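You operate a simulated robot arm through the tools that you are given. There is no shell and no other tool.

You run a simulated robot arm. Do the job below in one go: nothing can be reset, and whatever is moved stays where it is left.

TASK
Open the vise, fit the blue cover from the drawer and grip the black tube from the blue rack.
Fine: the cover goes on the bare jaw; shut the drawer; pointer at GOOD; no jaw marks on the tube; swivel and other tubes stay as they are.

The check looks at the end state, three seconds after you hand in, the way a careful person would. Anything else that was tipped, shoved, dropped, spilled or broken makes it a failure. A push-on lid holds only when it is set on centred and level and pressed home; a screw cap is set on level and turned clockwise until tight.

THE ROBOT
A 7-joint arm with a two-finger gripper, fixed in place. Base frame: the origin is at the foot of the arm, x ahead of it, y to its left, z up. Readings come in cm, rad, newtons and seconds.
With the tool pointing down near the work surface it reaches from about 38 to 78 cm from the base axis. Its first joint turns from -2.496 to 2.496 rad. Payload 2.45 kg.
Tool frame: the origin (TCP) lies between the finger pads and is the grasp point; the fingertips stand 2.6 cm ahead of it; z points along the fingers, y is the line along which they close. Largest opening 9.6 cm; the body of the gripper starts 6.9 cm behind the TCP.
Orientation is that of the tool frame in the base frame, as a unit quaternion [w, x, y, z]. With the fingers straight down and closing along the base's y, the tool's x points along the base's -x, its y along +y and its z along -z.

THE INTERFACE
- The arm moves only by the tool send_rows. Its argument "motion" is a list of rows, each a list of 3 entries, a list of its own where there are three numbers: the shift along the base's x, y, z in cm, then the turn, a rotation vector about the base's x, y, z in rad, then the opening, from 0 (shut) to 1 (fully open). In form: [[[tx, ty, tz], [wx, wy, wz], gripper], ...]. A call has 1 to 20 rows; each row is the pose to reach, as a shift and turn from the pose commanded when the call began. Rows are played at 5 a second. More than 5 cm and 0.15 rad between two rows, or a gripper value outside its range, and nothing of the call is played. A pose out of reach is approached as far as the arm can. The call stops where the force on the tool passes 50 N (or 10 N more than at its start, if that is more) or the arm is blocked; 0.2 s more then pass. Each finger halts on what it meets, pressing with about 41 N; the grip force reading is that of the motor and also rises with nothing between the fingers. The clock runs only during rows and for 0.2 s after the last one: add rows that repeat a pose to give the fingers time. It gives the time, the measured TCP pose, the force on the tool (base axes), the opening and the grip force at its end, in the units of the frame above (readings bear some noise), with the torque about the TCP (base axes, N m) and any sound that the robot's microphone picked up.
- Cameras (640 x 400 px; columns grow to the right, rows downward): "scene" is fixed at [22.95, 50.25, 163.8]; the picture's right is [-0.65, -0.76, 0.00], its down [-0.57, 0.48, -0.67] and it looks along [0.51, -0.43, -0.74] (base axes); focal length 330 px, centre (320, 200). "wrist" rides on the gripper at [8.2, 0.3, -9.8] in the tool frame; the picture's right is [-0.04, 1.00, 0.00], its down [-0.73, -0.03, -0.68] and it looks along [-0.68, -0.03, 0.73] (tool axes); focal length 256 px, centre (320, 200). There is no depth. A picture from a camera that has moved, and an enlarged one, comes with that camera's place and axes in the base frame and with its lens. The place of the scene camera against the robot may be out by one fixed shift of up to 1.2 cm in any direction.
- camera(camera): a new picture of that camera. No time passes.
- move_column(by): slides the trunk up (or, below 0, down) by that many cm; the arm rides with it, the base frame stays. It gives what a move gives, with no picture.
- close_up(camera, box): a new picture of the part [left, top, right, bottom] of that camera's present view, enlarged. No time passes.
- hand_in(): hands the job in; it is judged then, once.

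Places have to be worked out from the pictures, the camera data and where the tool is seen. Open the gripper and draw the arm clear of the work before you hand the job in, unless the task says otherwise.

The tools are called by a JSON object that holds its "method" and its "body". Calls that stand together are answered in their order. send_rows: Moves the arm, as the interface text tells. Its arguments: {"type":"object","properties":{"motion":{"type":"array"}},"required":["motion"]} The other tools are called the same way: move_column (by) slides the trunk up or down; camera (camera) takes a picture; close_up (camera, box) takes an enlarged picture of a part of a camera's view; hand_in () hands the job in.

At the start:

```text
time_s: 0.0
eef_pos: [40.23, 5.02, 130.81]
ee_rot: [-0.001, 0.001, 1.0, 0.0]
force: [0.7, -0.4, -0.5]
wrist_torque: [-0.02, -0.01, -0.01]
grip_width: 9.59
finger_force: 0.0
trunk travel left (down, up): [-58.7, 5.3]
```

scene: 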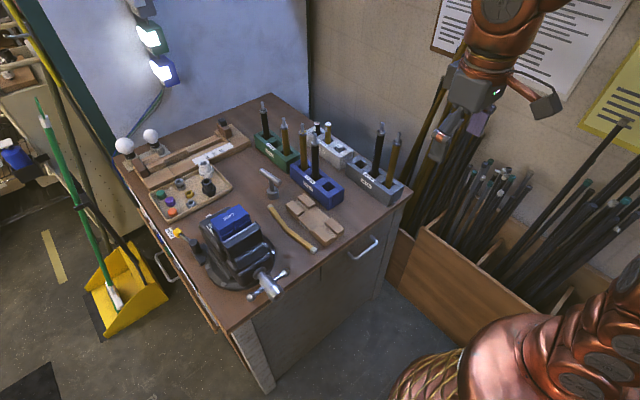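
wrist: 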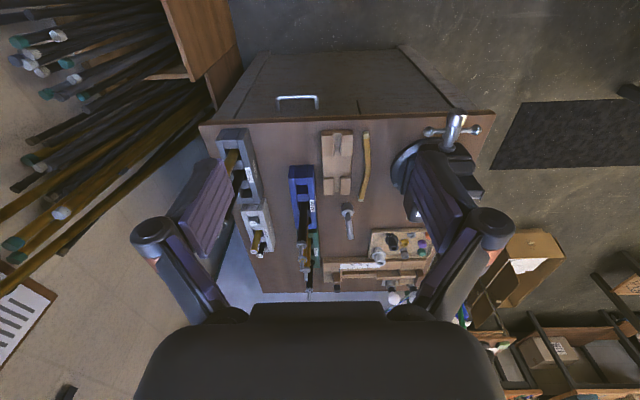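

I start by looking closer at the bench: the vise in the middle-left, racks behind, and the drawer handles on the front.

{"method": "close_up", "body": {"camera": "scene", "box": [150, 180, 310, 310]}}

{"method": "close_up", "body": {"camera": "scene", "box": [240, 90, 420, 220]}}

{"method": "close_up", "body": {"camera": "scene", "box": [100, 90, 260, 220]}}

{"method": "close_up", "body": {"camera": "scene", "box": [200, 180, 420, 390]}}

{"method": "close_up", "body": {"camera": "wrist", "box": [200, 90, 520, 310]}}

```text
3.08 times, centred on (230, 245) of scene
camera zoom: at [22.95, 50.25, 163.8], right [-0.65, -0.76, 0.0], down [-0.57, 0.48, -0.67], along [0.51, -0.43, -0.74], focal length 1014 px, centre (597, 62)
```

zoom: 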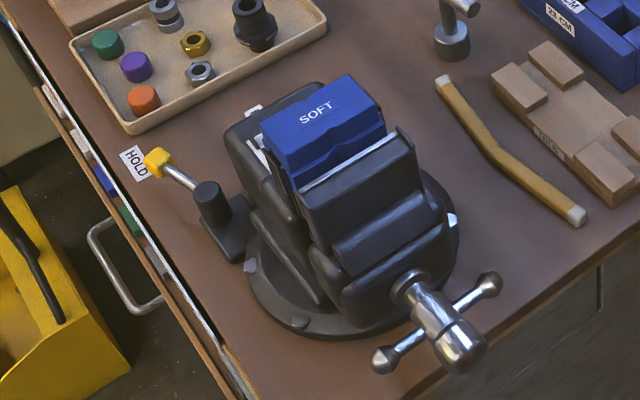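

```text
3.08 times, centred on (330, 155) of scene
camera zoom: at [22.95, 50.25, 163.8], right [-0.65, -0.76, 0.0], down [-0.57, 0.48, -0.67], along [0.51, -0.43, -0.74], focal length 1014 px, centre (289, 338)
```

zoom: 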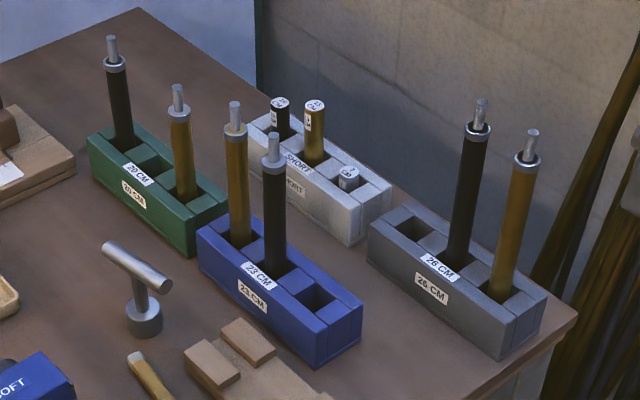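

```text
3.08 times, centred on (180, 155) of scene
camera zoom: at [22.95, 50.25, 163.8], right [-0.65, -0.76, 0.0], down [-0.57, 0.48, -0.67], along [0.51, -0.43, -0.74], focal length 1014 px, centre (751, 338)
```

zoom: 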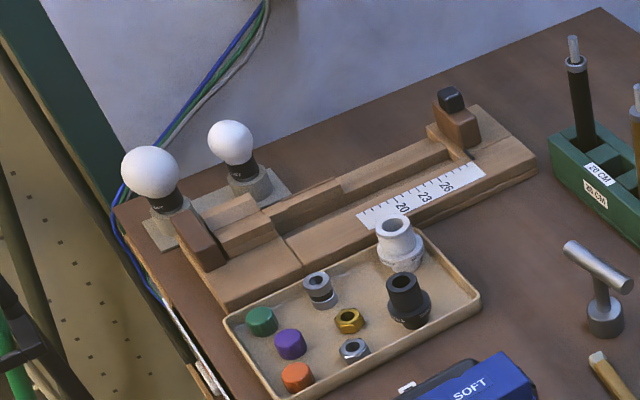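

```text
1.90 times, centred on (310, 285) of scene
camera zoom: at [22.95, 50.25, 163.8], right [-0.65, -0.76, 0.0], down [-0.57, 0.48, -0.67], along [0.51, -0.43, -0.74], focal length 628 px, centre (339, 38)
```

zoom: 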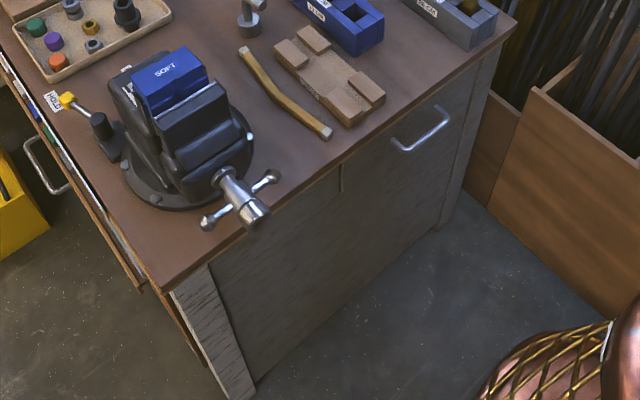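

```text
1.82 times, centred on (360, 200) of wrist
camera zoom: at [32.02, 5.48, 140.63], right [0.04, 1.0, 0.0], down [0.73, -0.03, 0.68], along [0.68, -0.03, -0.73], focal length 465 px, centre (247, 200)
```

zoom: 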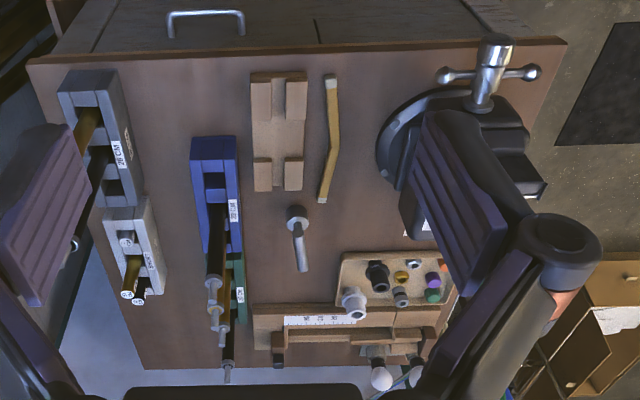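

The blue "SOFT" cover already sits on one jaw, so I need finer views of the vise, the bench's left edge and the front handle.

{"method": "close_up", "body": {"camera": "scene", "box": [190, 195, 300, 305]}}

{"method": "close_up", "body": {"camera": "scene", "box": [140, 190, 230, 345]}}

{"method": "close_up", "body": {"camera": "scene", "box": [120, 0, 220, 100]}}

{"method": "close_up", "body": {"camera": "wrist", "box": [370, 90, 520, 310]}}

{"method": "close_up", "body": {"camera": "scene", "box": [320, 200, 420, 300]}}

```text
3.64 times, centred on (245, 250) of scene
camera zoom: at [22.95, 50.25, 163.8], right [-0.65, -0.76, 0.0], down [-0.57, 0.48, -0.67], along [0.51, -0.43, -0.74], focal length 1198 px, centre (593, 18)
```

zoom: 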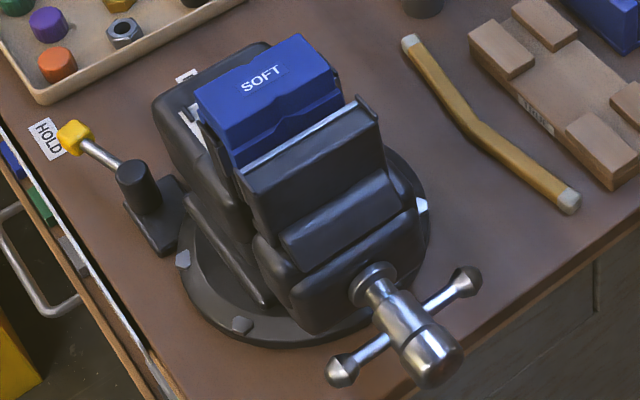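

```text
2.58 times, centred on (185, 268) of scene
camera zoom: at [22.95, 50.25, 163.8], right [-0.65, -0.76, 0.0], down [-0.57, 0.48, -0.67], along [0.51, -0.43, -0.74], focal length 850 px, centre (668, 26)
```

zoom: 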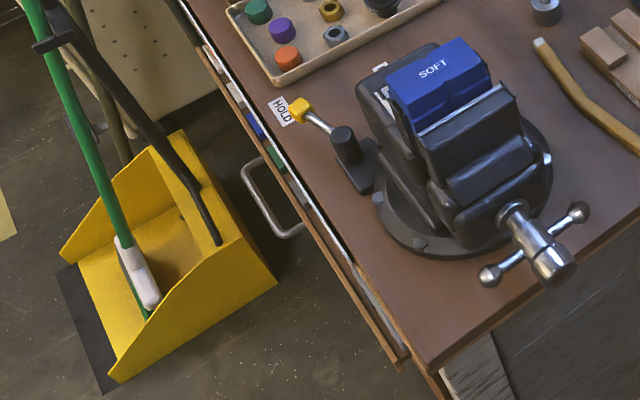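

```text
4.00 times, centred on (170, 50) of scene
camera zoom: at [22.95, 50.25, 163.8], right [-0.65, -0.76, 0.0], down [-0.57, 0.48, -0.67], along [0.51, -0.43, -0.74], focal length 1318 px, centre (920, 800)
```

zoom: 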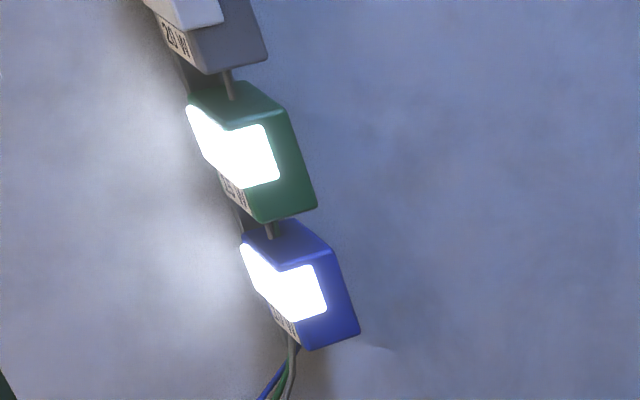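

```text
1.82 times, centred on (445, 200) of wrist
camera zoom: at [32.02, 5.48, 140.63], right [0.04, 1.0, 0.0], down [0.73, -0.03, 0.68], along [0.68, -0.03, -0.73], focal length 465 px, centre (93, 200)
```

zoom: 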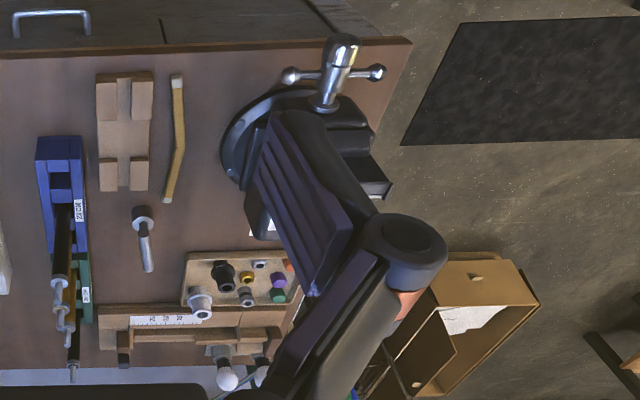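

```text
4.00 times, centred on (370, 250) of scene
camera zoom: at [22.95, 50.25, 163.8], right [-0.65, -0.76, 0.0], down [-0.57, 0.48, -0.67], along [0.51, -0.43, -0.74], focal length 1318 px, centre (120, 0)
```

zoom: 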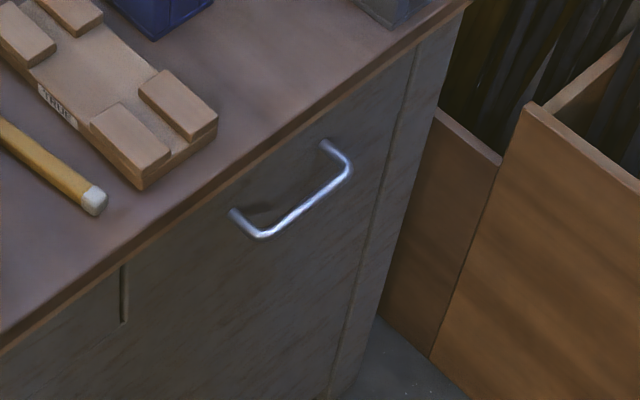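

I judge the bench top at z≈80 with its near edge at x≈61, the vise around (77, 34) with its T-handle toward the robot at about (60, 35, 90). I'll swing the gripper left at the same height to look at the vise from nearer.

{"method": "send_rows", "body": {"motion": [[[0, 4, 0], [0, 0, 0], 1], [[0, 8, 0], [0, 0, 0], 1], [[0, 12, 0], [0, 0, 0], 1], [[0, 16, 0], [0, 0, 0], 1], [[0, 20, 0], [0, 0, 0], 1], [[0, 24, 0], [0, 0, 0], 1], [[0, 28, 0], [0, 0, 0], 1]]}}

{"method": "camera", "body": {"camera": "wrist"}}

```text
time_s: 1.6
eef_pos: [40.79, 28.23, 127.48]
ee_rot: [0.0, 0.001, 1.0, 0.001]
force: [0.7, -1.6, 1.2]
wrist_torque: [0.09, 0.01, 0.0]
grip_width: 9.59
finger_force: 0.1
out of reach, approached as far as the arm can: row 4, 5, 6, 7
trunk travel left (down, up): [-58.7, 5.3]
```

```text
taken
camera wrist: at [32.58, 28.53, 137.37], right [0.04, 1.0, 0.0], down [0.73, -0.03, 0.68], along [0.68, -0.03, -0.73], focal length 256 px, centre (320, 200)
```

wrist: 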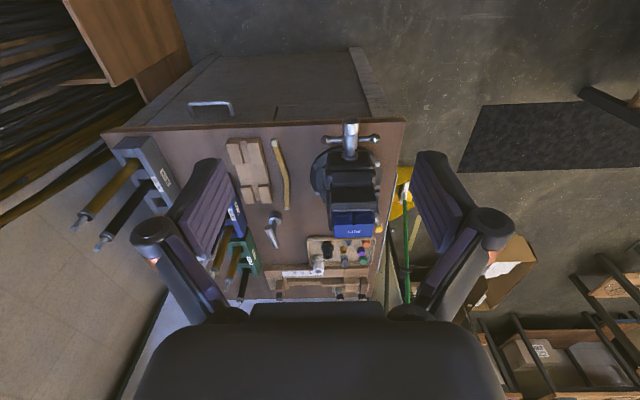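

At this height, tool-down is near the reach limit. I'll lower the TCP about 15 cm and look closely at the vise and drawer from here.

{"method": "send_rows", "body": {"motion": [[[0, 0, -4], [0, 0, 0], 1], [[0, 0, -8], [0, 0, 0], 1], [[0, 0, -12], [0, 0, 0], 1], [[0, 0, -16], [0, 0, 0], 1]]}}

{"method": "camera", "body": {"camera": "wrist"}}

{"method": "close_up", "body": {"camera": "wrist", "box": [230, 90, 430, 310]}}

```text
time_s: 2.6
eef_pos: [40.63, 28.3, 111.38]
ee_rot: [0.001, 0.0, 1.0, 0.001]
force: [-0.5, 0.1, -0.2]
wrist_torque: [-0.01, 0.0, 0.0]
grip_width: 9.56
finger_force: 0.1
trunk travel left (down, up): [-58.7, 5.3]
```

```text
taken
camera wrist: at [32.47, 28.78, 121.27], right [0.04, 1.0, 0.0], down [0.73, -0.03, 0.68], along [0.68, -0.03, -0.73], focal length 256 px, centre (320, 200)
```

wrist: 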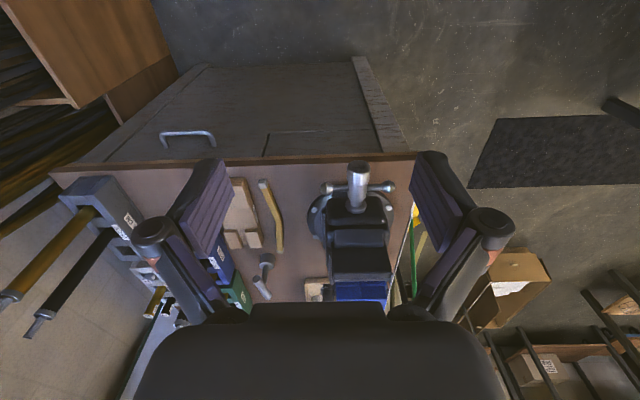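

```text
1.82 times, centred on (330, 200) of wrist
camera zoom: at [32.47, 28.78, 121.27], right [0.04, 1.0, 0.0], down [0.73, -0.03, 0.68], along [0.68, -0.03, -0.73], focal length 465 px, centre (302, 200)
```

zoom: 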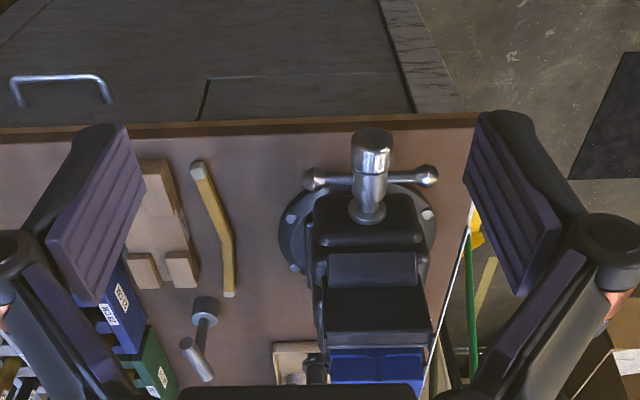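

I want to see the bench's left side (with the coloured strip and handle), so I'll move the gripper left and back, staying clear of the bench, and look along it.

{"method": "send_rows", "body": {"motion": [[[-2, 4, 0], [0, 0, 0], 1], [[-4, 8, -2], [0, 0, 0], 1], [[-6, 12, -4], [0, 0, 0], 1], [[-7, 16, -6], [0, 0, 0], 1], [[-8, 20, -8], [0, 0, 0], 1], [[-9, 24, -10], [0, 0, 0], 1], [[-10, 28, -12], [0, 0, 0], 1]]}}

{"method": "camera", "body": {"camera": "wrist"}}

{"method": "camera", "body": {"camera": "scene"}}

```text
time_s: 4.2
eef_pos: [30.76, 56.41, 99.42]
ee_rot: [0.0, 0.001, 1.0, 0.0]
force: [0.6, -0.3, 1.1]
wrist_torque: [0.02, 0.0, 0.02]
grip_width: 9.61
finger_force: 0.0
trunk travel left (down, up): [-58.7, 5.3]
```

```text
taken
camera wrist: at [22.55, 56.87, 109.29], right [0.04, 1.0, 0.0], down [0.73, -0.03, 0.68], along [0.68, -0.03, -0.73], focal length 256 px, centre (320, 200)
```

wrist: 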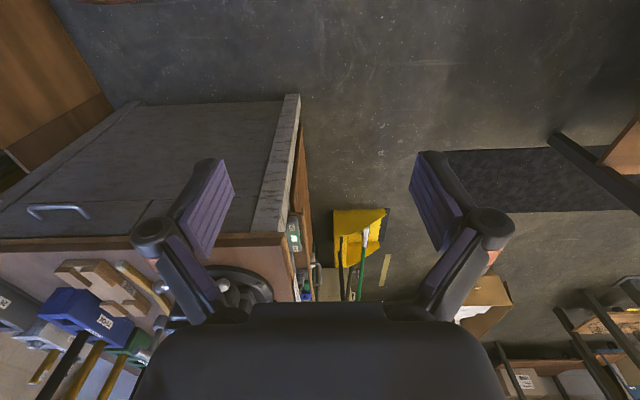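

```text
taken
```

scene: 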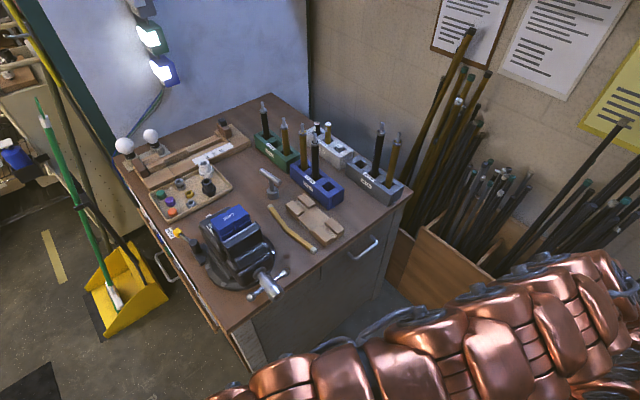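

There's a device with a green light on the bench's left side. Zooming in there.

{"method": "close_up", "body": {"camera": "wrist", "box": [240, 180, 400, 305]}}

{"method": "close_up", "body": {"camera": "wrist", "box": [270, 200, 340, 305]}}

{"method": "close_up", "body": {"camera": "wrist", "box": [0, 90, 310, 310]}}

```text
3.20 times, centred on (320, 242) of wrist
camera zoom: at [22.55, 56.87, 109.29], right [0.04, 1.0, 0.0], down [0.73, -0.03, 0.68], along [0.68, -0.03, -0.73], focal length 819 px, centre (320, 64)
```

zoom: 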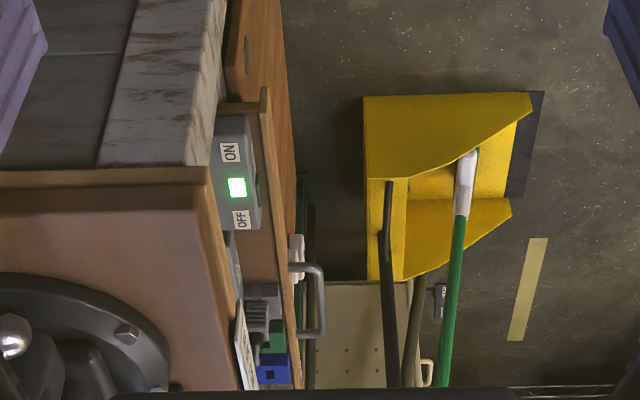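

```text
3.81 times, centred on (305, 252) of wrist
camera zoom: at [22.55, 56.87, 109.29], right [0.04, 1.0, 0.0], down [0.73, -0.03, 0.68], along [0.68, -0.03, -0.73], focal length 975 px, centre (377, 0)
```

zoom: 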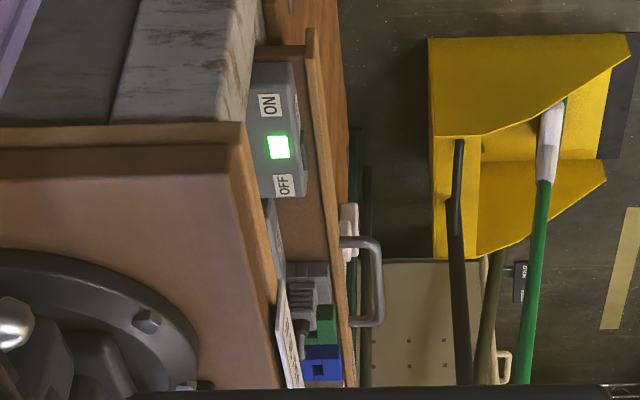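

```text
1.82 times, centred on (155, 200) of wrist
camera zoom: at [22.55, 56.87, 109.29], right [0.04, 1.0, 0.0], down [0.73, -0.03, 0.68], along [0.68, -0.03, -0.73], focal length 465 px, centre (620, 200)
```

zoom: 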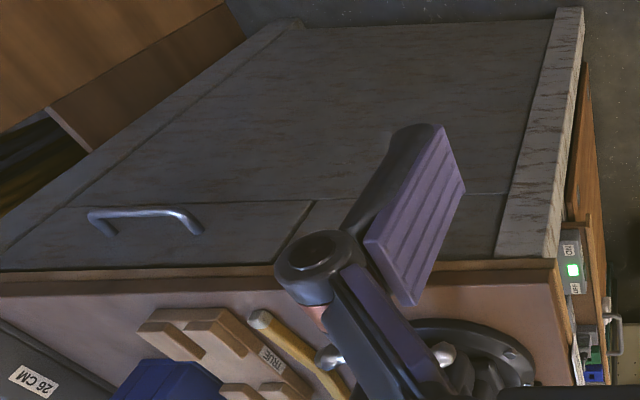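

The left side is only a power strip cover; the drawer must be the flush front panel with the handle near (58, 0, 72). Next I'll view the vise from a closer point above its handle.

{"method": "send_rows", "body": {"motion": [[[2, -4, 3], [0, 0, 0], 0.5], [[5, -8, 6], [0, 0, 0], 0.5], [[8, -12, 9], [0, 0, 0], 0.3], [[12, -16, 10], [0, 0, 0], 0.2], [[16, -19, 10], [0, 0, 0], 0], [[20, -22, 10], [0, 0, 0], 0], [[22, -22, 10], [0, 0, 0], 0]]}}

{"method": "camera", "body": {"camera": "wrist"}}

{"method": "close_up", "body": {"camera": "wrist", "box": [220, 80, 460, 300]}}

```text
refused: row 1 steps farther than a row can; nothing moved
```

```text
taken
camera wrist: at [22.55, 56.87, 109.29], right [0.04, 1.0, 0.0], down [0.73, -0.03, 0.68], along [0.68, -0.03, -0.73], focal length 256 px, centre (320, 200)
```

wrist: 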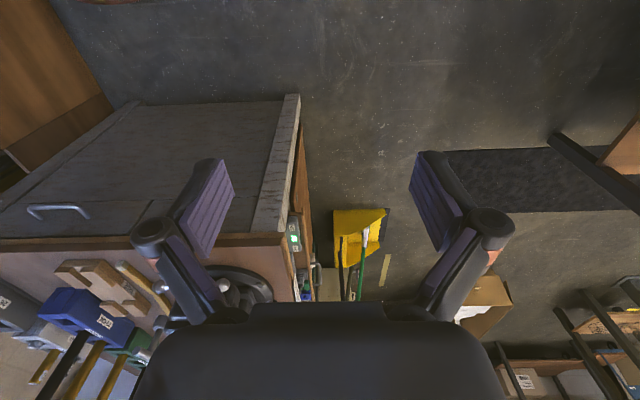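

```text
1.82 times, centred on (340, 190) of wrist
camera zoom: at [22.55, 56.87, 109.29], right [0.04, 1.0, 0.0], down [0.73, -0.03, 0.68], along [0.68, -0.03, -0.73], focal length 465 px, centre (284, 218)
```

zoom: 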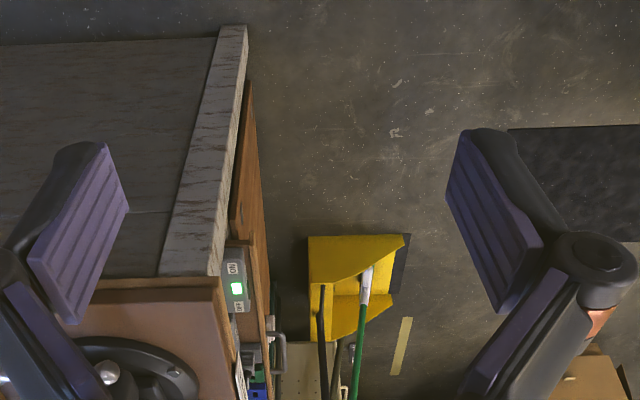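

The step was over 5 cm in total; I'll resend with smaller steps.

{"method": "send_rows", "body": {"motion": [[[2, -3, 2], [0, 0, 0], 1], [[4, -6, 4], [0, 0, 0], 1], [[6, -9, 6], [0, 0, 0], 1], [[8, -12, 8], [0, 0, 0], 1], [[11, -15, 10], [0, 0, 0], 1], [[14, -18, 11], [0, 0, 0], 1], [[17, -21, 11], [0, 0, 0], 1], [[20, -23, 11], [0, 0, 0], 1], [[22, -23, 11], [0, 0, 0], 1]]}}

{"method": "camera", "body": {"camera": "wrist"}}

{"method": "close_up", "body": {"camera": "wrist", "box": [220, 80, 460, 300]}}

```text
time_s: 6.2
eef_pos: [52.64, 33.35, 110.34]
ee_rot: [-0.001, 0.001, 1.0, -0.001]
force: [0.0, -0.2, -0.3]
wrist_torque: [-0.02, -0.04, -0.02]
grip_width: 9.61
finger_force: 0.0
trunk travel left (down, up): [-58.7, 5.3]
```

```text
taken
camera wrist: at [44.6, 33.77, 120.16], right [0.04, 1.0, 0.0], down [0.73, -0.03, 0.68], along [0.68, -0.03, -0.74], focal length 256 px, centre (320, 200)
```

wrist: 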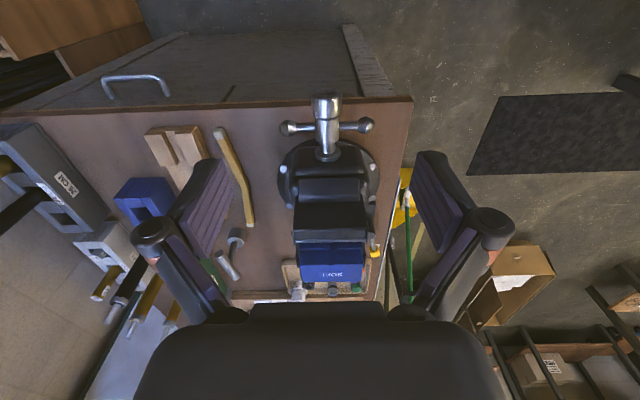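

```text
1.82 times, centred on (340, 190) of wrist
camera zoom: at [44.6, 33.77, 120.16], right [0.04, 1.0, 0.0], down [0.73, -0.03, 0.68], along [0.68, -0.03, -0.74], focal length 465 px, centre (284, 218)
```

zoom: 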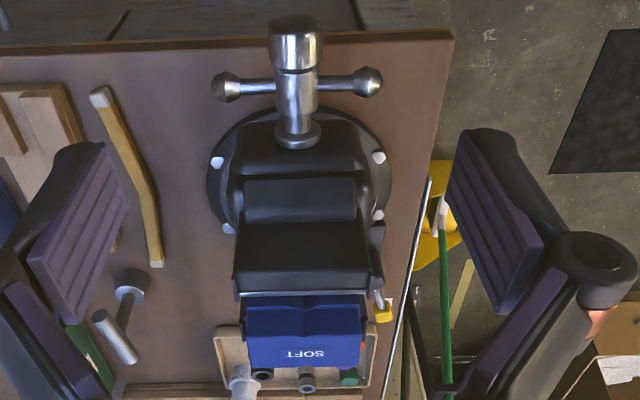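

The vise screw axis runs along x at y≈34, with the T-bar centre at about (60, 34, 89). I'll use tight zooms from the scene camera for detail on jaws, labels and gauge.

{"method": "close_up", "body": {"camera": "scene", "box": [195, 200, 265, 250]}}

{"method": "close_up", "body": {"camera": "scene", "box": [165, 215, 215, 265]}}

{"method": "close_up", "body": {"camera": "scene", "box": [280, 150, 350, 210]}}

{"method": "close_up", "body": {"camera": "wrist", "box": [280, 190, 390, 300]}}

```text
8.00 times, centred on (230, 225) of scene
camera zoom: at [22.95, 50.25, 163.8], right [-0.65, -0.76, 0.0], down [-0.57, 0.48, -0.67], along [0.51, -0.43, -0.74], focal length 2636 px, centre (1040, 0)
```

zoom: 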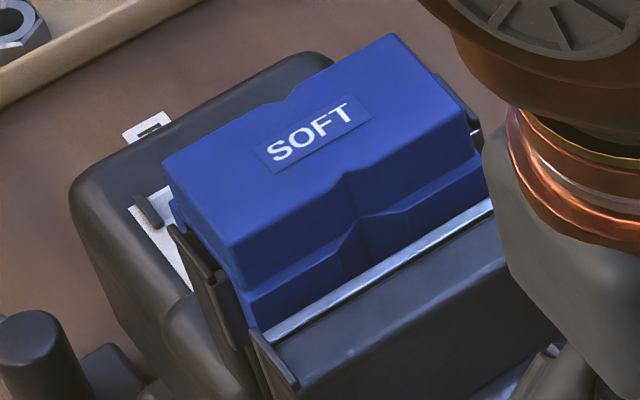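

```text
8.00 times, centred on (190, 240) of scene
camera zoom: at [22.95, 50.25, 163.8], right [-0.65, -0.76, 0.0], down [-0.57, 0.48, -0.67], along [0.51, -0.43, -0.74], focal length 2636 px, centre (1360, -120)
```

zoom: 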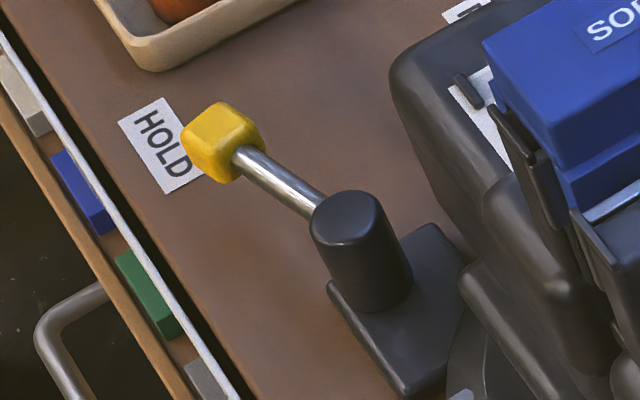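

```text
6.67 times, centred on (315, 180) of scene
camera zoom: at [22.95, 50.25, 163.8], right [-0.65, -0.76, 0.0], down [-0.57, 0.48, -0.67], along [0.51, -0.43, -0.74], focal length 2197 px, centre (353, 333)
```

zoom: 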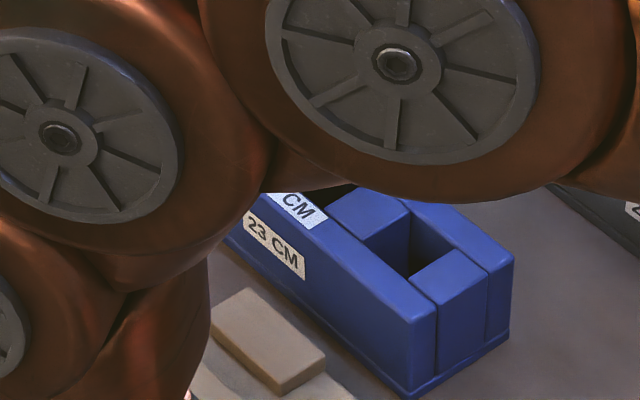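

```text
3.64 times, centred on (335, 245) of wrist
camera zoom: at [44.6, 33.77, 120.16], right [0.04, 1.0, 0.0], down [0.73, -0.03, 0.68], along [0.68, -0.03, -0.74], focal length 931 px, centre (266, 36)
```

zoom: 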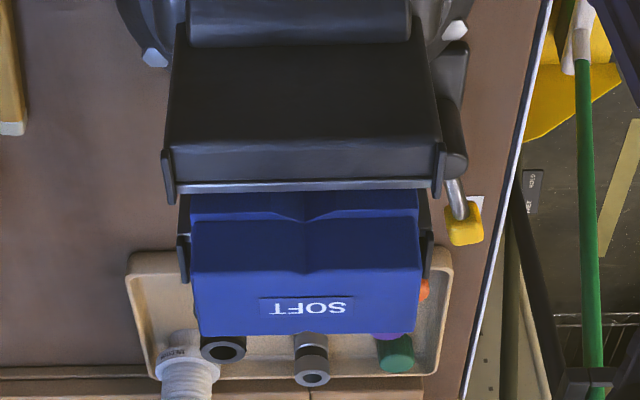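

There's a white plate on the left flank of the fixed jaw that may be the gauge. I'll zoom tighter on it and on the near jaw.

{"method": "close_up", "body": {"camera": "scene", "box": [200, 210, 225, 240]}}

{"method": "close_up", "body": {"camera": "wrist", "box": [290, 90, 390, 200]}}

{"method": "close_up", "body": {"camera": "wrist", "box": [340, 210, 400, 280]}}

```text
13.33 times, centred on (212, 225) of scene
camera zoom: at [22.95, 50.25, 163.8], right [-0.65, -0.76, 0.0], down [-0.57, 0.48, -0.67], along [0.51, -0.43, -0.74], focal length 4393 px, centre (1753, -133)
```

zoom: 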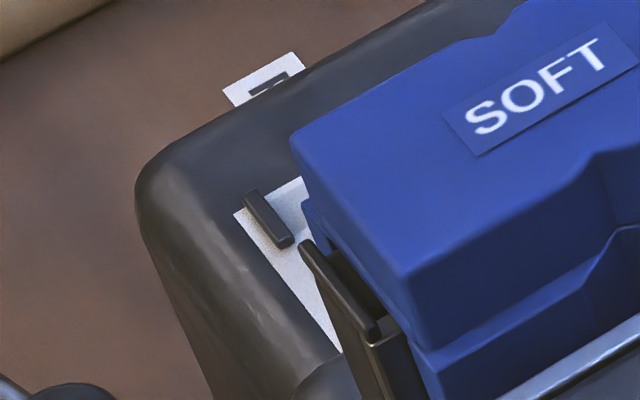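

```text
3.64 times, centred on (340, 145) of wrist
camera zoom: at [44.6, 33.77, 120.16], right [0.04, 1.0, 0.0], down [0.73, -0.03, 0.68], along [0.68, -0.03, -0.74], focal length 931 px, centre (247, 400)
```

zoom: 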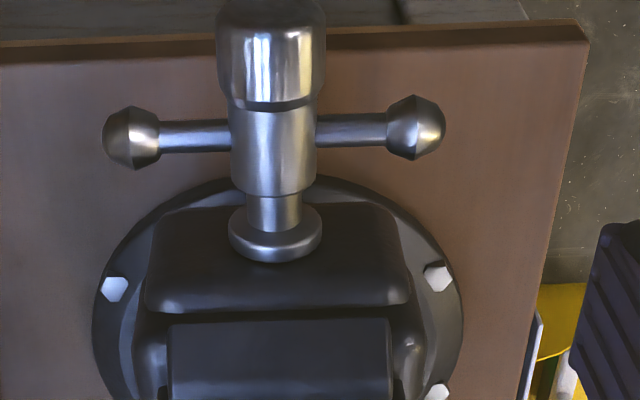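

```text
5.71 times, centred on (370, 245) of wrist
camera zoom: at [44.6, 33.77, 120.16], right [0.04, 1.0, 0.0], down [0.73, -0.03, 0.68], along [0.68, -0.03, -0.74], focal length 1463 px, centre (34, -57)
```

zoom: 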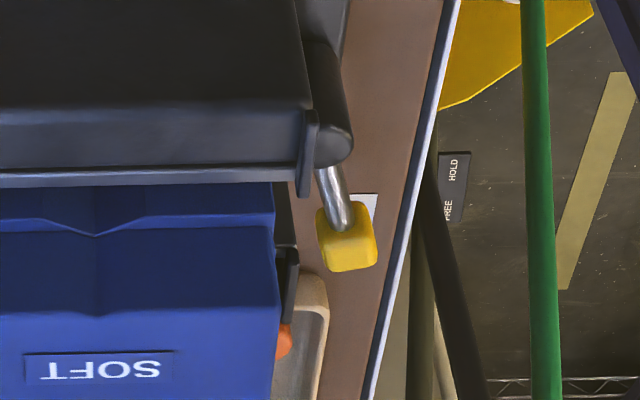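

The gauge plate lies on top of the fixed jaw behind the cover, so I need a view from above. I'll yaw the tool 180° at this free spot so the camera ends on the outer/upper side, which suits outward-tilted work.

{"method": "send_rows", "body": {"motion": [[[-0.5, 0, 0], [0, 0, 0.15], 1], [[-1, 0, 0], [0, 0, 0.3], 1], [[-1.5, 0, 0], [0, 0, 0.45], 1], [[-2, 0, 0], [0, 0, 0.6], 1], [[-2.5, 0, 0], [0, 0, 0.75], 1], [[-3, 0, 0], [0, 0, 0.9], 1], [[-3.5, 0, 0], [0, 0, 1.05], 1], [[-4, 0, 0], [0, 0, 1.2], 1], [[-4, 0, 0], [0, 0, 1.35], 1], [[-4, 0, 0], [0, 0, 1.5], 1], [[-4, 0, 0], [0, 0, 1.65], 1], [[-4, 0, 0], [0, 0, 1.8], 1], [[-4, 0, 0], [0, 0, 1.95], 1], [[-4, 0, 0], [0, 0, 2.1], 1], [[-4, 0, 0], [0, 0, 2.25], 1], [[-4, 0, 0], [0, 0, 2.4], 1], [[-4, 0, 0], [0, 0, 2.55], 1], [[-4, 0, 0], [0, 0, 2.7], 1], [[-4, 0, 0], [0, 0, 2.85], 1], [[-4, 0, 0], [0, 0, 3.0], 1]]}}

```text
time_s: 10.4
eef_pos: [48.77, 33.45, 110.45]
ee_rot: [0.0, 0.998, -0.069, 0.0]
force: [-0.1, -0.4, -0.3]
wrist_torque: [-0.03, -0.01, 0.02]
grip_width: 9.61
finger_force: 0.1
trunk travel left (down, up): [-58.7, 5.3]
```

Yaw works. I finish the yaw to π, then tilt the tool outward so the camera looks straight down.

{"method": "send_rows", "body": {"motion": [[[0, 0, 0], [0, 0, 0.1416], 1]]}}

{"method": "send_rows", "body": {"motion": [[[1, 0, 0], [0, -0.14, 0], 1], [[3, 0, 0], [0, -0.28, 0], 1], [[6, 0, 0], [0, -0.42, 0], 1], [[9, 0, 0], [0, -0.56, 0], 1], [[12, 0, 0], [0, -0.7, 0], 1], [[15, 0, 0], [0, -0.75, 0], 1], [[18, 0, 0], [0, -0.75, 0], 1]]}}

{"method": "camera", "body": {"camera": "wrist"}}

{"method": "camera", "body": {"camera": "scene"}}

```text
time_s: 10.8
eef_pos: [48.63, 33.37, 110.42]
ee_rot: [-0.001, 1.0, 0.0, -0.001]
force: [0.9, 0.3, -0.5]
wrist_torque: [0.02, -0.01, 0.0]
grip_width: 9.61
finger_force: 0.0
trunk travel left (down, up): [-58.7, 5.3]
```

```text
time_s: 12.4
eef_pos: [66.6, 33.26, 110.35]
ee_rot: [0.001, 0.93, 0.0, 0.367]
force: [-0.3, 0.2, 0.7]
wrist_torque: [-0.03, -0.07, 0.02]
grip_width: 9.57
finger_force: 0.0
trunk travel left (down, up): [-58.7, 5.3]
```

```text
taken
camera wrist: at [65.95, 33.09, 123.11], right [-0.03, -1.0, -0.03], down [-1.0, 0.03, 0.0], along [0.0, 0.03, -1.0], focal length 256 px, centre (320, 200)
```

wrist: 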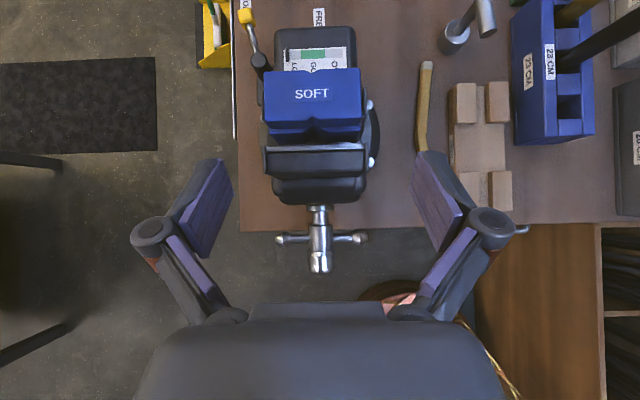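

```text
taken
```

scene: 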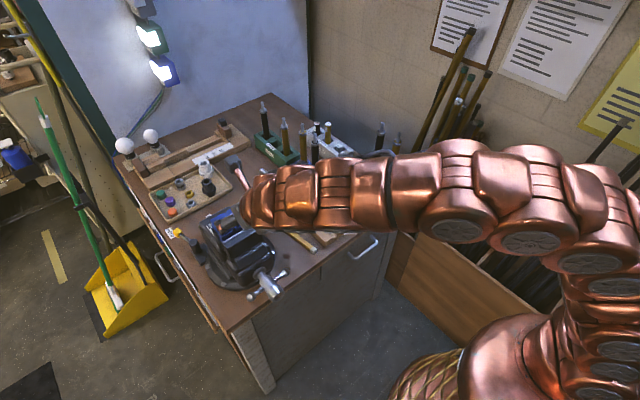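

Now a true top view: the gauge (LOW / green GOOD / OVER?) is visible behind the SOFT cover. Zooming in.

{"method": "close_up", "body": {"camera": "wrist", "box": [255, 20, 385, 100]}}

{"method": "close_up", "body": {"camera": "wrist", "box": [225, 0, 385, 290]}}

{"method": "close_up", "body": {"camera": "wrist", "box": [250, 90, 390, 180]}}

{"method": "close_up", "body": {"camera": "wrist", "box": [410, 0, 640, 230]}}

```text
4.92 times, centred on (320, 60) of wrist
camera zoom: at [65.95, 33.09, 123.11], right [-0.03, -1.0, -0.03], down [-1.0, 0.03, 0.0], along [0.0, 0.03, -1.0], focal length 1260 px, centre (320, 889)
```

zoom: 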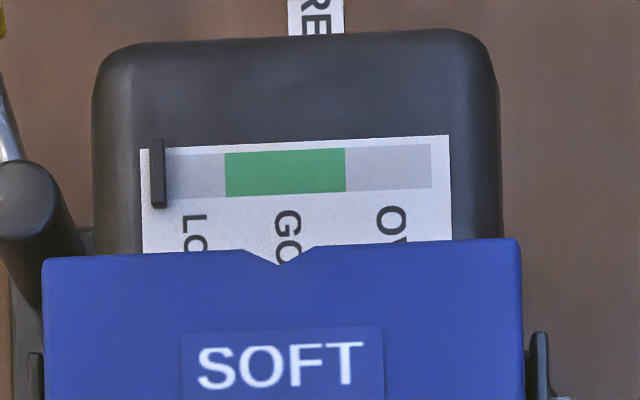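

```text
1.38 times, centred on (305, 145) of wrist
camera zoom: at [65.95, 33.09, 123.11], right [-0.03, -1.0, -0.03], down [-1.0, 0.03, 0.0], along [0.0, 0.03, -1.0], focal length 353 px, centre (341, 276)
```

zoom: 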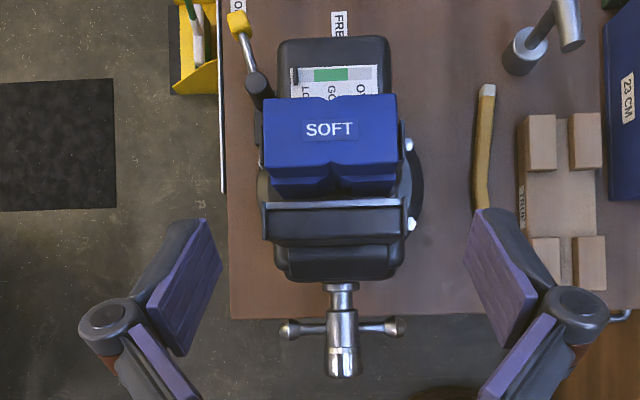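

```text
4.44 times, centred on (320, 135) of wrist
camera zoom: at [65.95, 33.09, 123.11], right [-0.03, -1.0, -0.03], down [-1.0, 0.03, 0.0], along [0.0, 0.03, -1.0], focal length 1138 px, centre (320, 489)
```

zoom: 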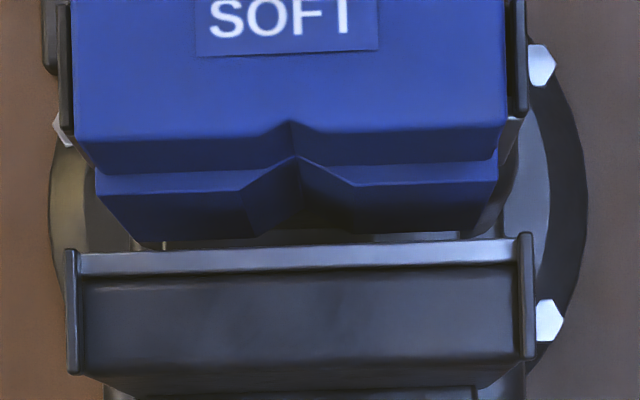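

```text
1.74 times, centred on (525, 115) of wrist
camera zoom: at [65.95, 33.09, 123.11], right [-0.03, -1.0, -0.03], down [-1.0, 0.03, 0.0], along [0.0, 0.03, -1.0], focal length 445 px, centre (-36, 348)
```

zoom: 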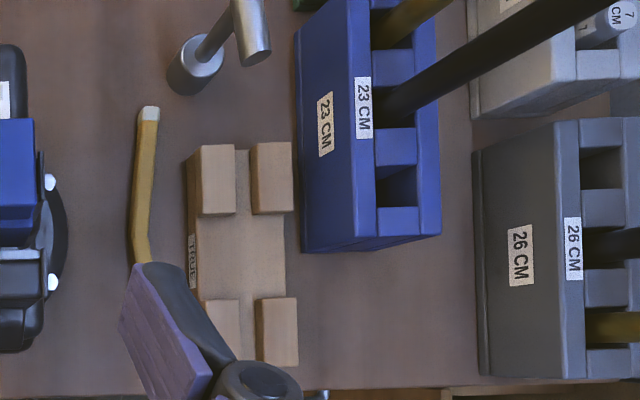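

Measured from two wrist views: bench top z≈80.3 (near edge x≈61.2), jaw tops z≈99.3, near jaw steel face at x≈71, T-bar centre ≈(60.75, 34.1, 88.0) with balls at ±5.4 in y. The gauge reads zero left of LOW. I'll back off and bring the tool horizontal (pointing +x) to crank the bar.

{"method": "send_rows", "body": {"motion": [[[-4, 0, 0], [0, -0.1, 0], 1], [[-8, 0, 0], [0, -0.22, 0], 0.8], [[-12, 1, 0], [0, -0.34, 0], 0.5], [[-16, 2, -2], [0, -0.46, 0], 0.3], [[-19, 3, -5], [0, -0.58, 0], 0.1], [[-21, 4, -8], [0, -0.7, 0], 0], [[-21, 4.8, -11], [0, -0.8208, 0], 0], [[-21, 4.8, -14], [0, -0.8208, 0], 0], [[-21, 4.8, -14], [0, -0.8208, 0], 0]]}}

{"method": "camera", "body": {"camera": "wrist"}}

{"method": "camera", "body": {"camera": "scene"}}

```text
time_s: 14.4
eef_pos: [45.58, 38.4, 96.49]
ee_rot: [-0.001, 0.706, 0.0, 0.708]
force: [0.0, -0.2, -1.4]
wrist_torque: [-0.01, -0.02, -0.02]
grip_width: 0.0
finger_force: 28.3
trunk travel left (down, up): [-58.7, 5.3]
```

```text
taken
camera wrist: at [35.79, 37.99, 104.63], right [0.0, -1.0, -0.04], down [-0.68, 0.03, -0.74], along [0.74, 0.03, -0.68], focal length 256 px, centre (320, 200)
```

wrist: 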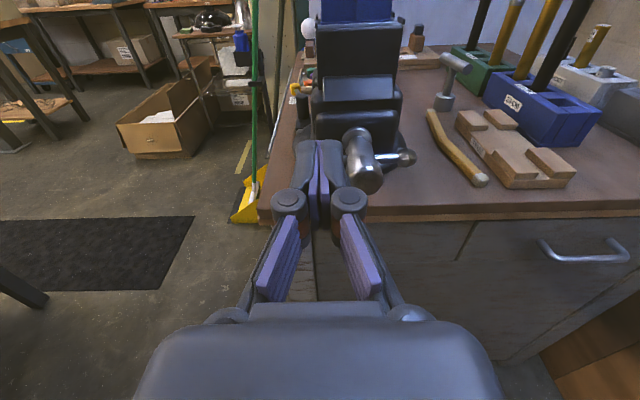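

```text
taken
```

scene: 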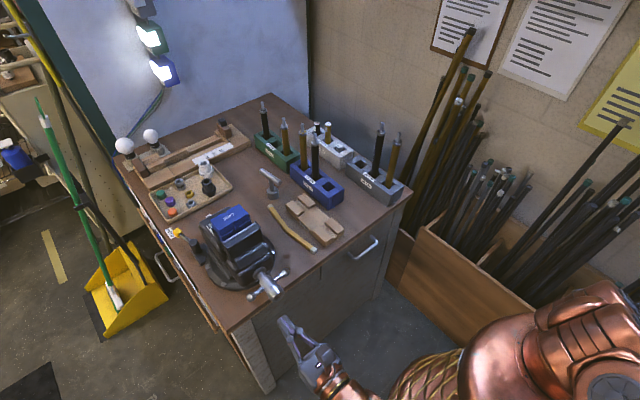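

The tool is horizontal with fingers shut and the camera above. I'll slide in with the closed fingers just above the +y arm of the T-bar (pin at y≈38.2, z≈90.6).

{"method": "send_rows", "body": {"motion": [[[0, -0.2, -3], [0, 0, 0], 0], [[0, -0.2, -5.9], [0, 0, 0], 0], [[4.5, -0.2, -5.9], [0, 0, 0], 0], [[9, -0.2, -5.9], [0, 0, 0], 0], [[13.4, -0.2, -5.9], [0, 0, 0], 0], [[13.4, -0.2, -5.9], [0, 0, 0], 0]]}}

{"method": "camera", "body": {"camera": "wrist"}}

{"method": "close_up", "body": {"camera": "scene", "box": [220, 230, 320, 330]}}

```text
time_s: 15.8
eef_pos: [59.13, 38.08, 90.46]
ee_rot: [0.001, 0.707, 0.0, 0.707]
force: [-0.2, 1.0, 0.0]
wrist_torque: [-0.01, 0.01, -0.01]
grip_width: 0.01
finger_force: 28.7
trunk travel left (down, up): [-58.7, 5.3]
```

```text
taken
camera wrist: at [49.35, 37.81, 98.65], right [0.0, -1.0, -0.04], down [-0.68, 0.03, -0.73], along [0.73, 0.03, -0.68], focal length 256 px, centre (320, 200)
```

wrist: 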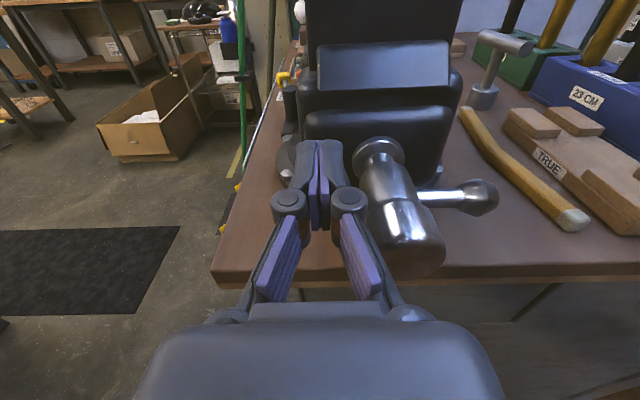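

```text
4.00 times, centred on (270, 280) of scene
camera zoom: at [22.95, 50.25, 163.8], right [-0.65, -0.76, 0.0], down [-0.57, 0.48, -0.67], along [0.51, -0.43, -0.74], focal length 1318 px, centre (520, -120)
```

zoom: 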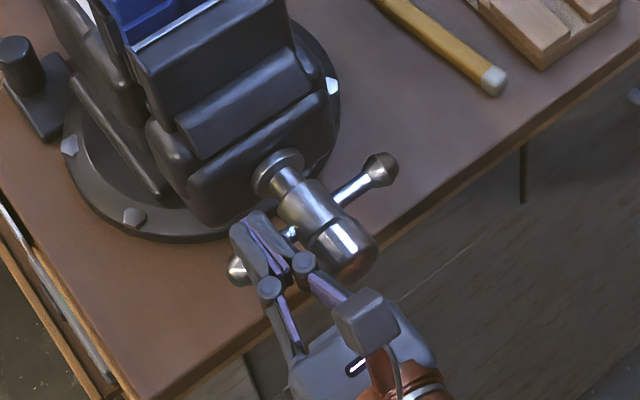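

Fingers sit just above the left arm of the bar. I now push it downward along an arc (counter-clockwise seen from the handle) to open, first about a quarter turn.

{"method": "send_rows", "body": {"motion": [[[0, 0.55, -1.29], [0, 0, 0], 0], [[0, 0.7, -2.68], [0, 0, 0], 0], [[0, 0.42, -4.05], [0, 0, 0], 0], [[0, -0.25, -5.28], [0, 0, 0], 0], [[0, -1.25, -6.26], [0, 0, 0], 0]]}}

{"method": "camera", "body": {"camera": "wrist"}}

{"method": "close_up", "body": {"camera": "scene", "box": [190, 195, 320, 330]}}

```text
time_s: 17.0
eef_pos: [59.08, 36.76, 84.25]
ee_rot: [-0.001, 0.707, 0.0, 0.707]
force: [0.6, -0.3, 0.1]
wrist_torque: [0.02, -0.03, 0.0]
grip_width: 0.01
finger_force: 29.0
trunk travel left (down, up): [-58.7, 5.3]
```

```text
taken
camera wrist: at [49.26, 36.45, 92.38], right [0.0, -1.0, -0.04], down [-0.68, 0.03, -0.73], along [0.73, 0.03, -0.68], focal length 256 px, centre (320, 200)
```

wrist: 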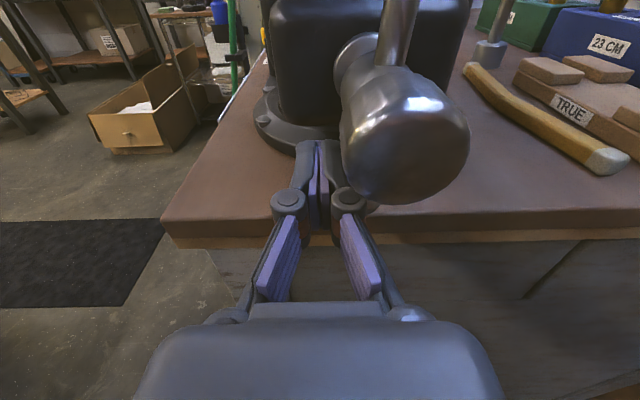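

```text
2.96 times, centred on (255, 262) of scene
camera zoom: at [22.95, 50.25, 163.8], right [-0.65, -0.76, 0.0], down [-0.57, 0.48, -0.67], along [0.51, -0.43, -0.74], focal length 976 px, centre (513, 15)
```

zoom: 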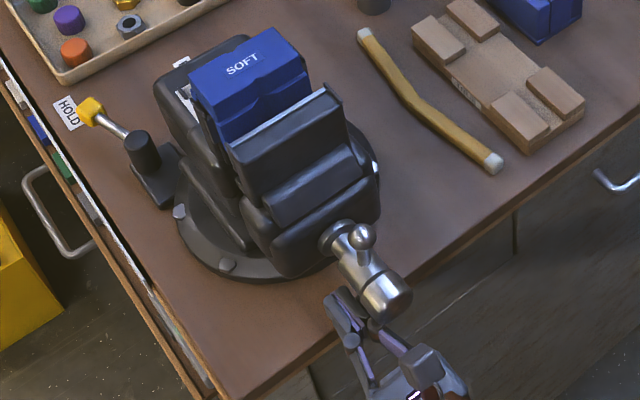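

The bar turns easily with almost no force. I continue the arc for most of a turn and then measure how far the jaw has moved.

{"method": "send_rows", "body": {"motion": [[[0, -1.7, -0.76], [0, 0, 0], 0], [[0, -3.56, -0.79], [0, 0, 0], 0], [[0, -5.28, -0.1], [0, 0, 0], 0], [[0, -6.61, 1.2], [0, 0, 0], 0], [[0, -7.31, 2.92], [0, 0, 0], 0], [[0, -7.3, 4.78], [0, 0, 0], 0], [[0, -6.56, 6.49], [0, 0, 0], 0], [[0, -5.21, 7.77], [0, 0, 0], 0], [[0, -3.47, 8.43], [0, 0, 0], 0], [[0, -1.61, 8.36], [0, 0, 0], 0], [[0, 0.07, 7.57], [0, 0, 0], 0], [[0, 1.31, 6.19], [0, 0, 0], 0]]}}

{"method": "camera", "body": {"camera": "wrist"}}

{"method": "close_up", "body": {"camera": "scene", "box": [190, 195, 320, 330]}}

```text
time_s: 19.6
eef_pos: [59.24, 37.99, 90.45]
ee_rot: [-0.001, 0.707, -0.001, 0.707]
force: [0.7, -0.2, 0.9]
wrist_torque: [0.0, 0.04, -0.01]
grip_width: 0.0
finger_force: 28.4
trunk travel left (down, up): [-58.7, 5.3]
```

```text
taken
camera wrist: at [49.3, 37.78, 98.68], right [0.0, -1.0, -0.04], down [-0.68, 0.03, -0.73], along [0.73, 0.03, -0.68], focal length 256 px, centre (320, 200)
```

wrist: 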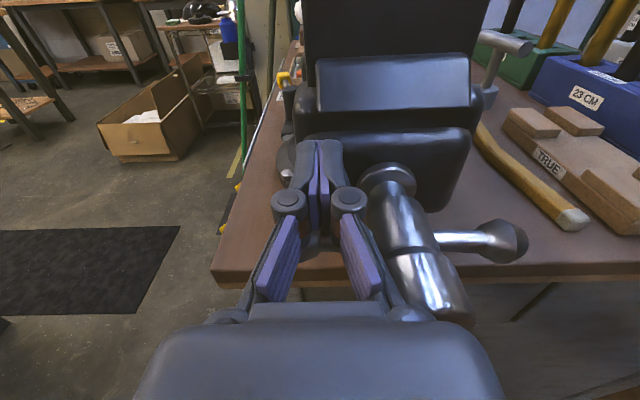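

```text
2.96 times, centred on (255, 262) of scene
camera zoom: at [22.95, 50.25, 163.8], right [-0.65, -0.76, 0.0], down [-0.57, 0.48, -0.67], along [0.51, -0.43, -0.74], focal length 976 px, centre (513, 15)
```

zoom: 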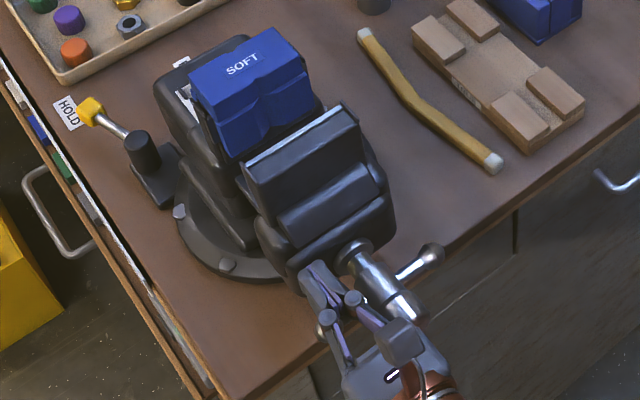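

The jaw has already opened about 3.2 cm in roughly one turn (coarse screw). I'll open another half turn, following the bar as it moves toward the robot, then pull straight back.

{"method": "send_rows", "body": {"motion": [[[-3.2, 0, 0], [0, 0, 0], 0], [[-3.4, 0.7, -1.7], [0, 0, 0], 0], [[-3.6, 0.63, -3.55], [0, 0, 0], 0], [[-3.8, -0.16, -5.22], [0, 0, 0], 0], [[-4, -1.53, -6.46], [0, 0, 0], 0], [[-4.2, -3.27, -7.06], [0, 0, 0], 0], [[-4.4, -5.12, -6.94], [0, 0, 0], 0], [[-4.6, -6.77, -6.1], [0, 0, 0], 0], [[-4.8, -7.96, -4.69], [0, 0, 0], 0], [[-4.8, -7.96, -4.69], [0, 0, 0], 0]]}}

{"method": "close_up", "body": {"camera": "scene", "box": [190, 195, 320, 330]}}

{"method": "camera", "body": {"camera": "wrist"}}

```text
time_s: 21.8
eef_pos: [54.26, 30.07, 85.6]
ee_rot: [0.001, 0.707, 0.0, 0.707]
force: [-0.1, 0.2, 0.1]
wrist_torque: [0.0, -0.03, 0.01]
grip_width: 0.0
finger_force: 28.7
trunk travel left (down, up): [-58.7, 5.3]
```

```text
2.96 times, centred on (255, 262) of scene
camera zoom: at [22.95, 50.25, 163.8], right [-0.65, -0.76, 0.0], down [-0.57, 0.48, -0.67], along [0.51, -0.43, -0.74], focal length 976 px, centre (513, 15)
```

zoom: 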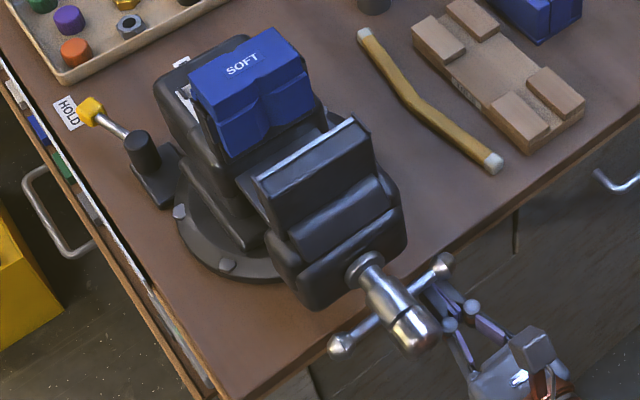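

```text
taken
camera wrist: at [44.48, 29.81, 93.91], right [0.0, -1.0, -0.04], down [-0.68, 0.03, -0.73], along [0.73, 0.03, -0.68], focal length 256 px, centre (320, 200)
```

wrist: 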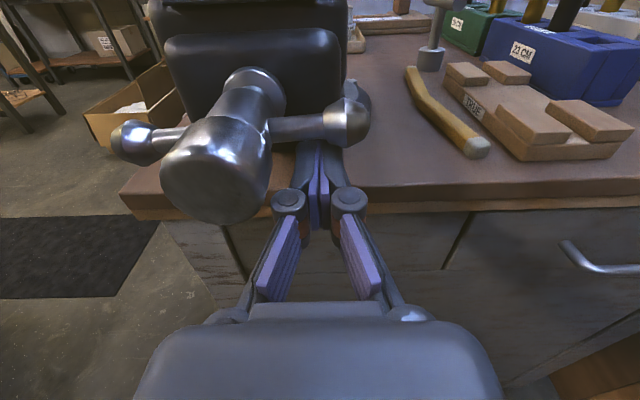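

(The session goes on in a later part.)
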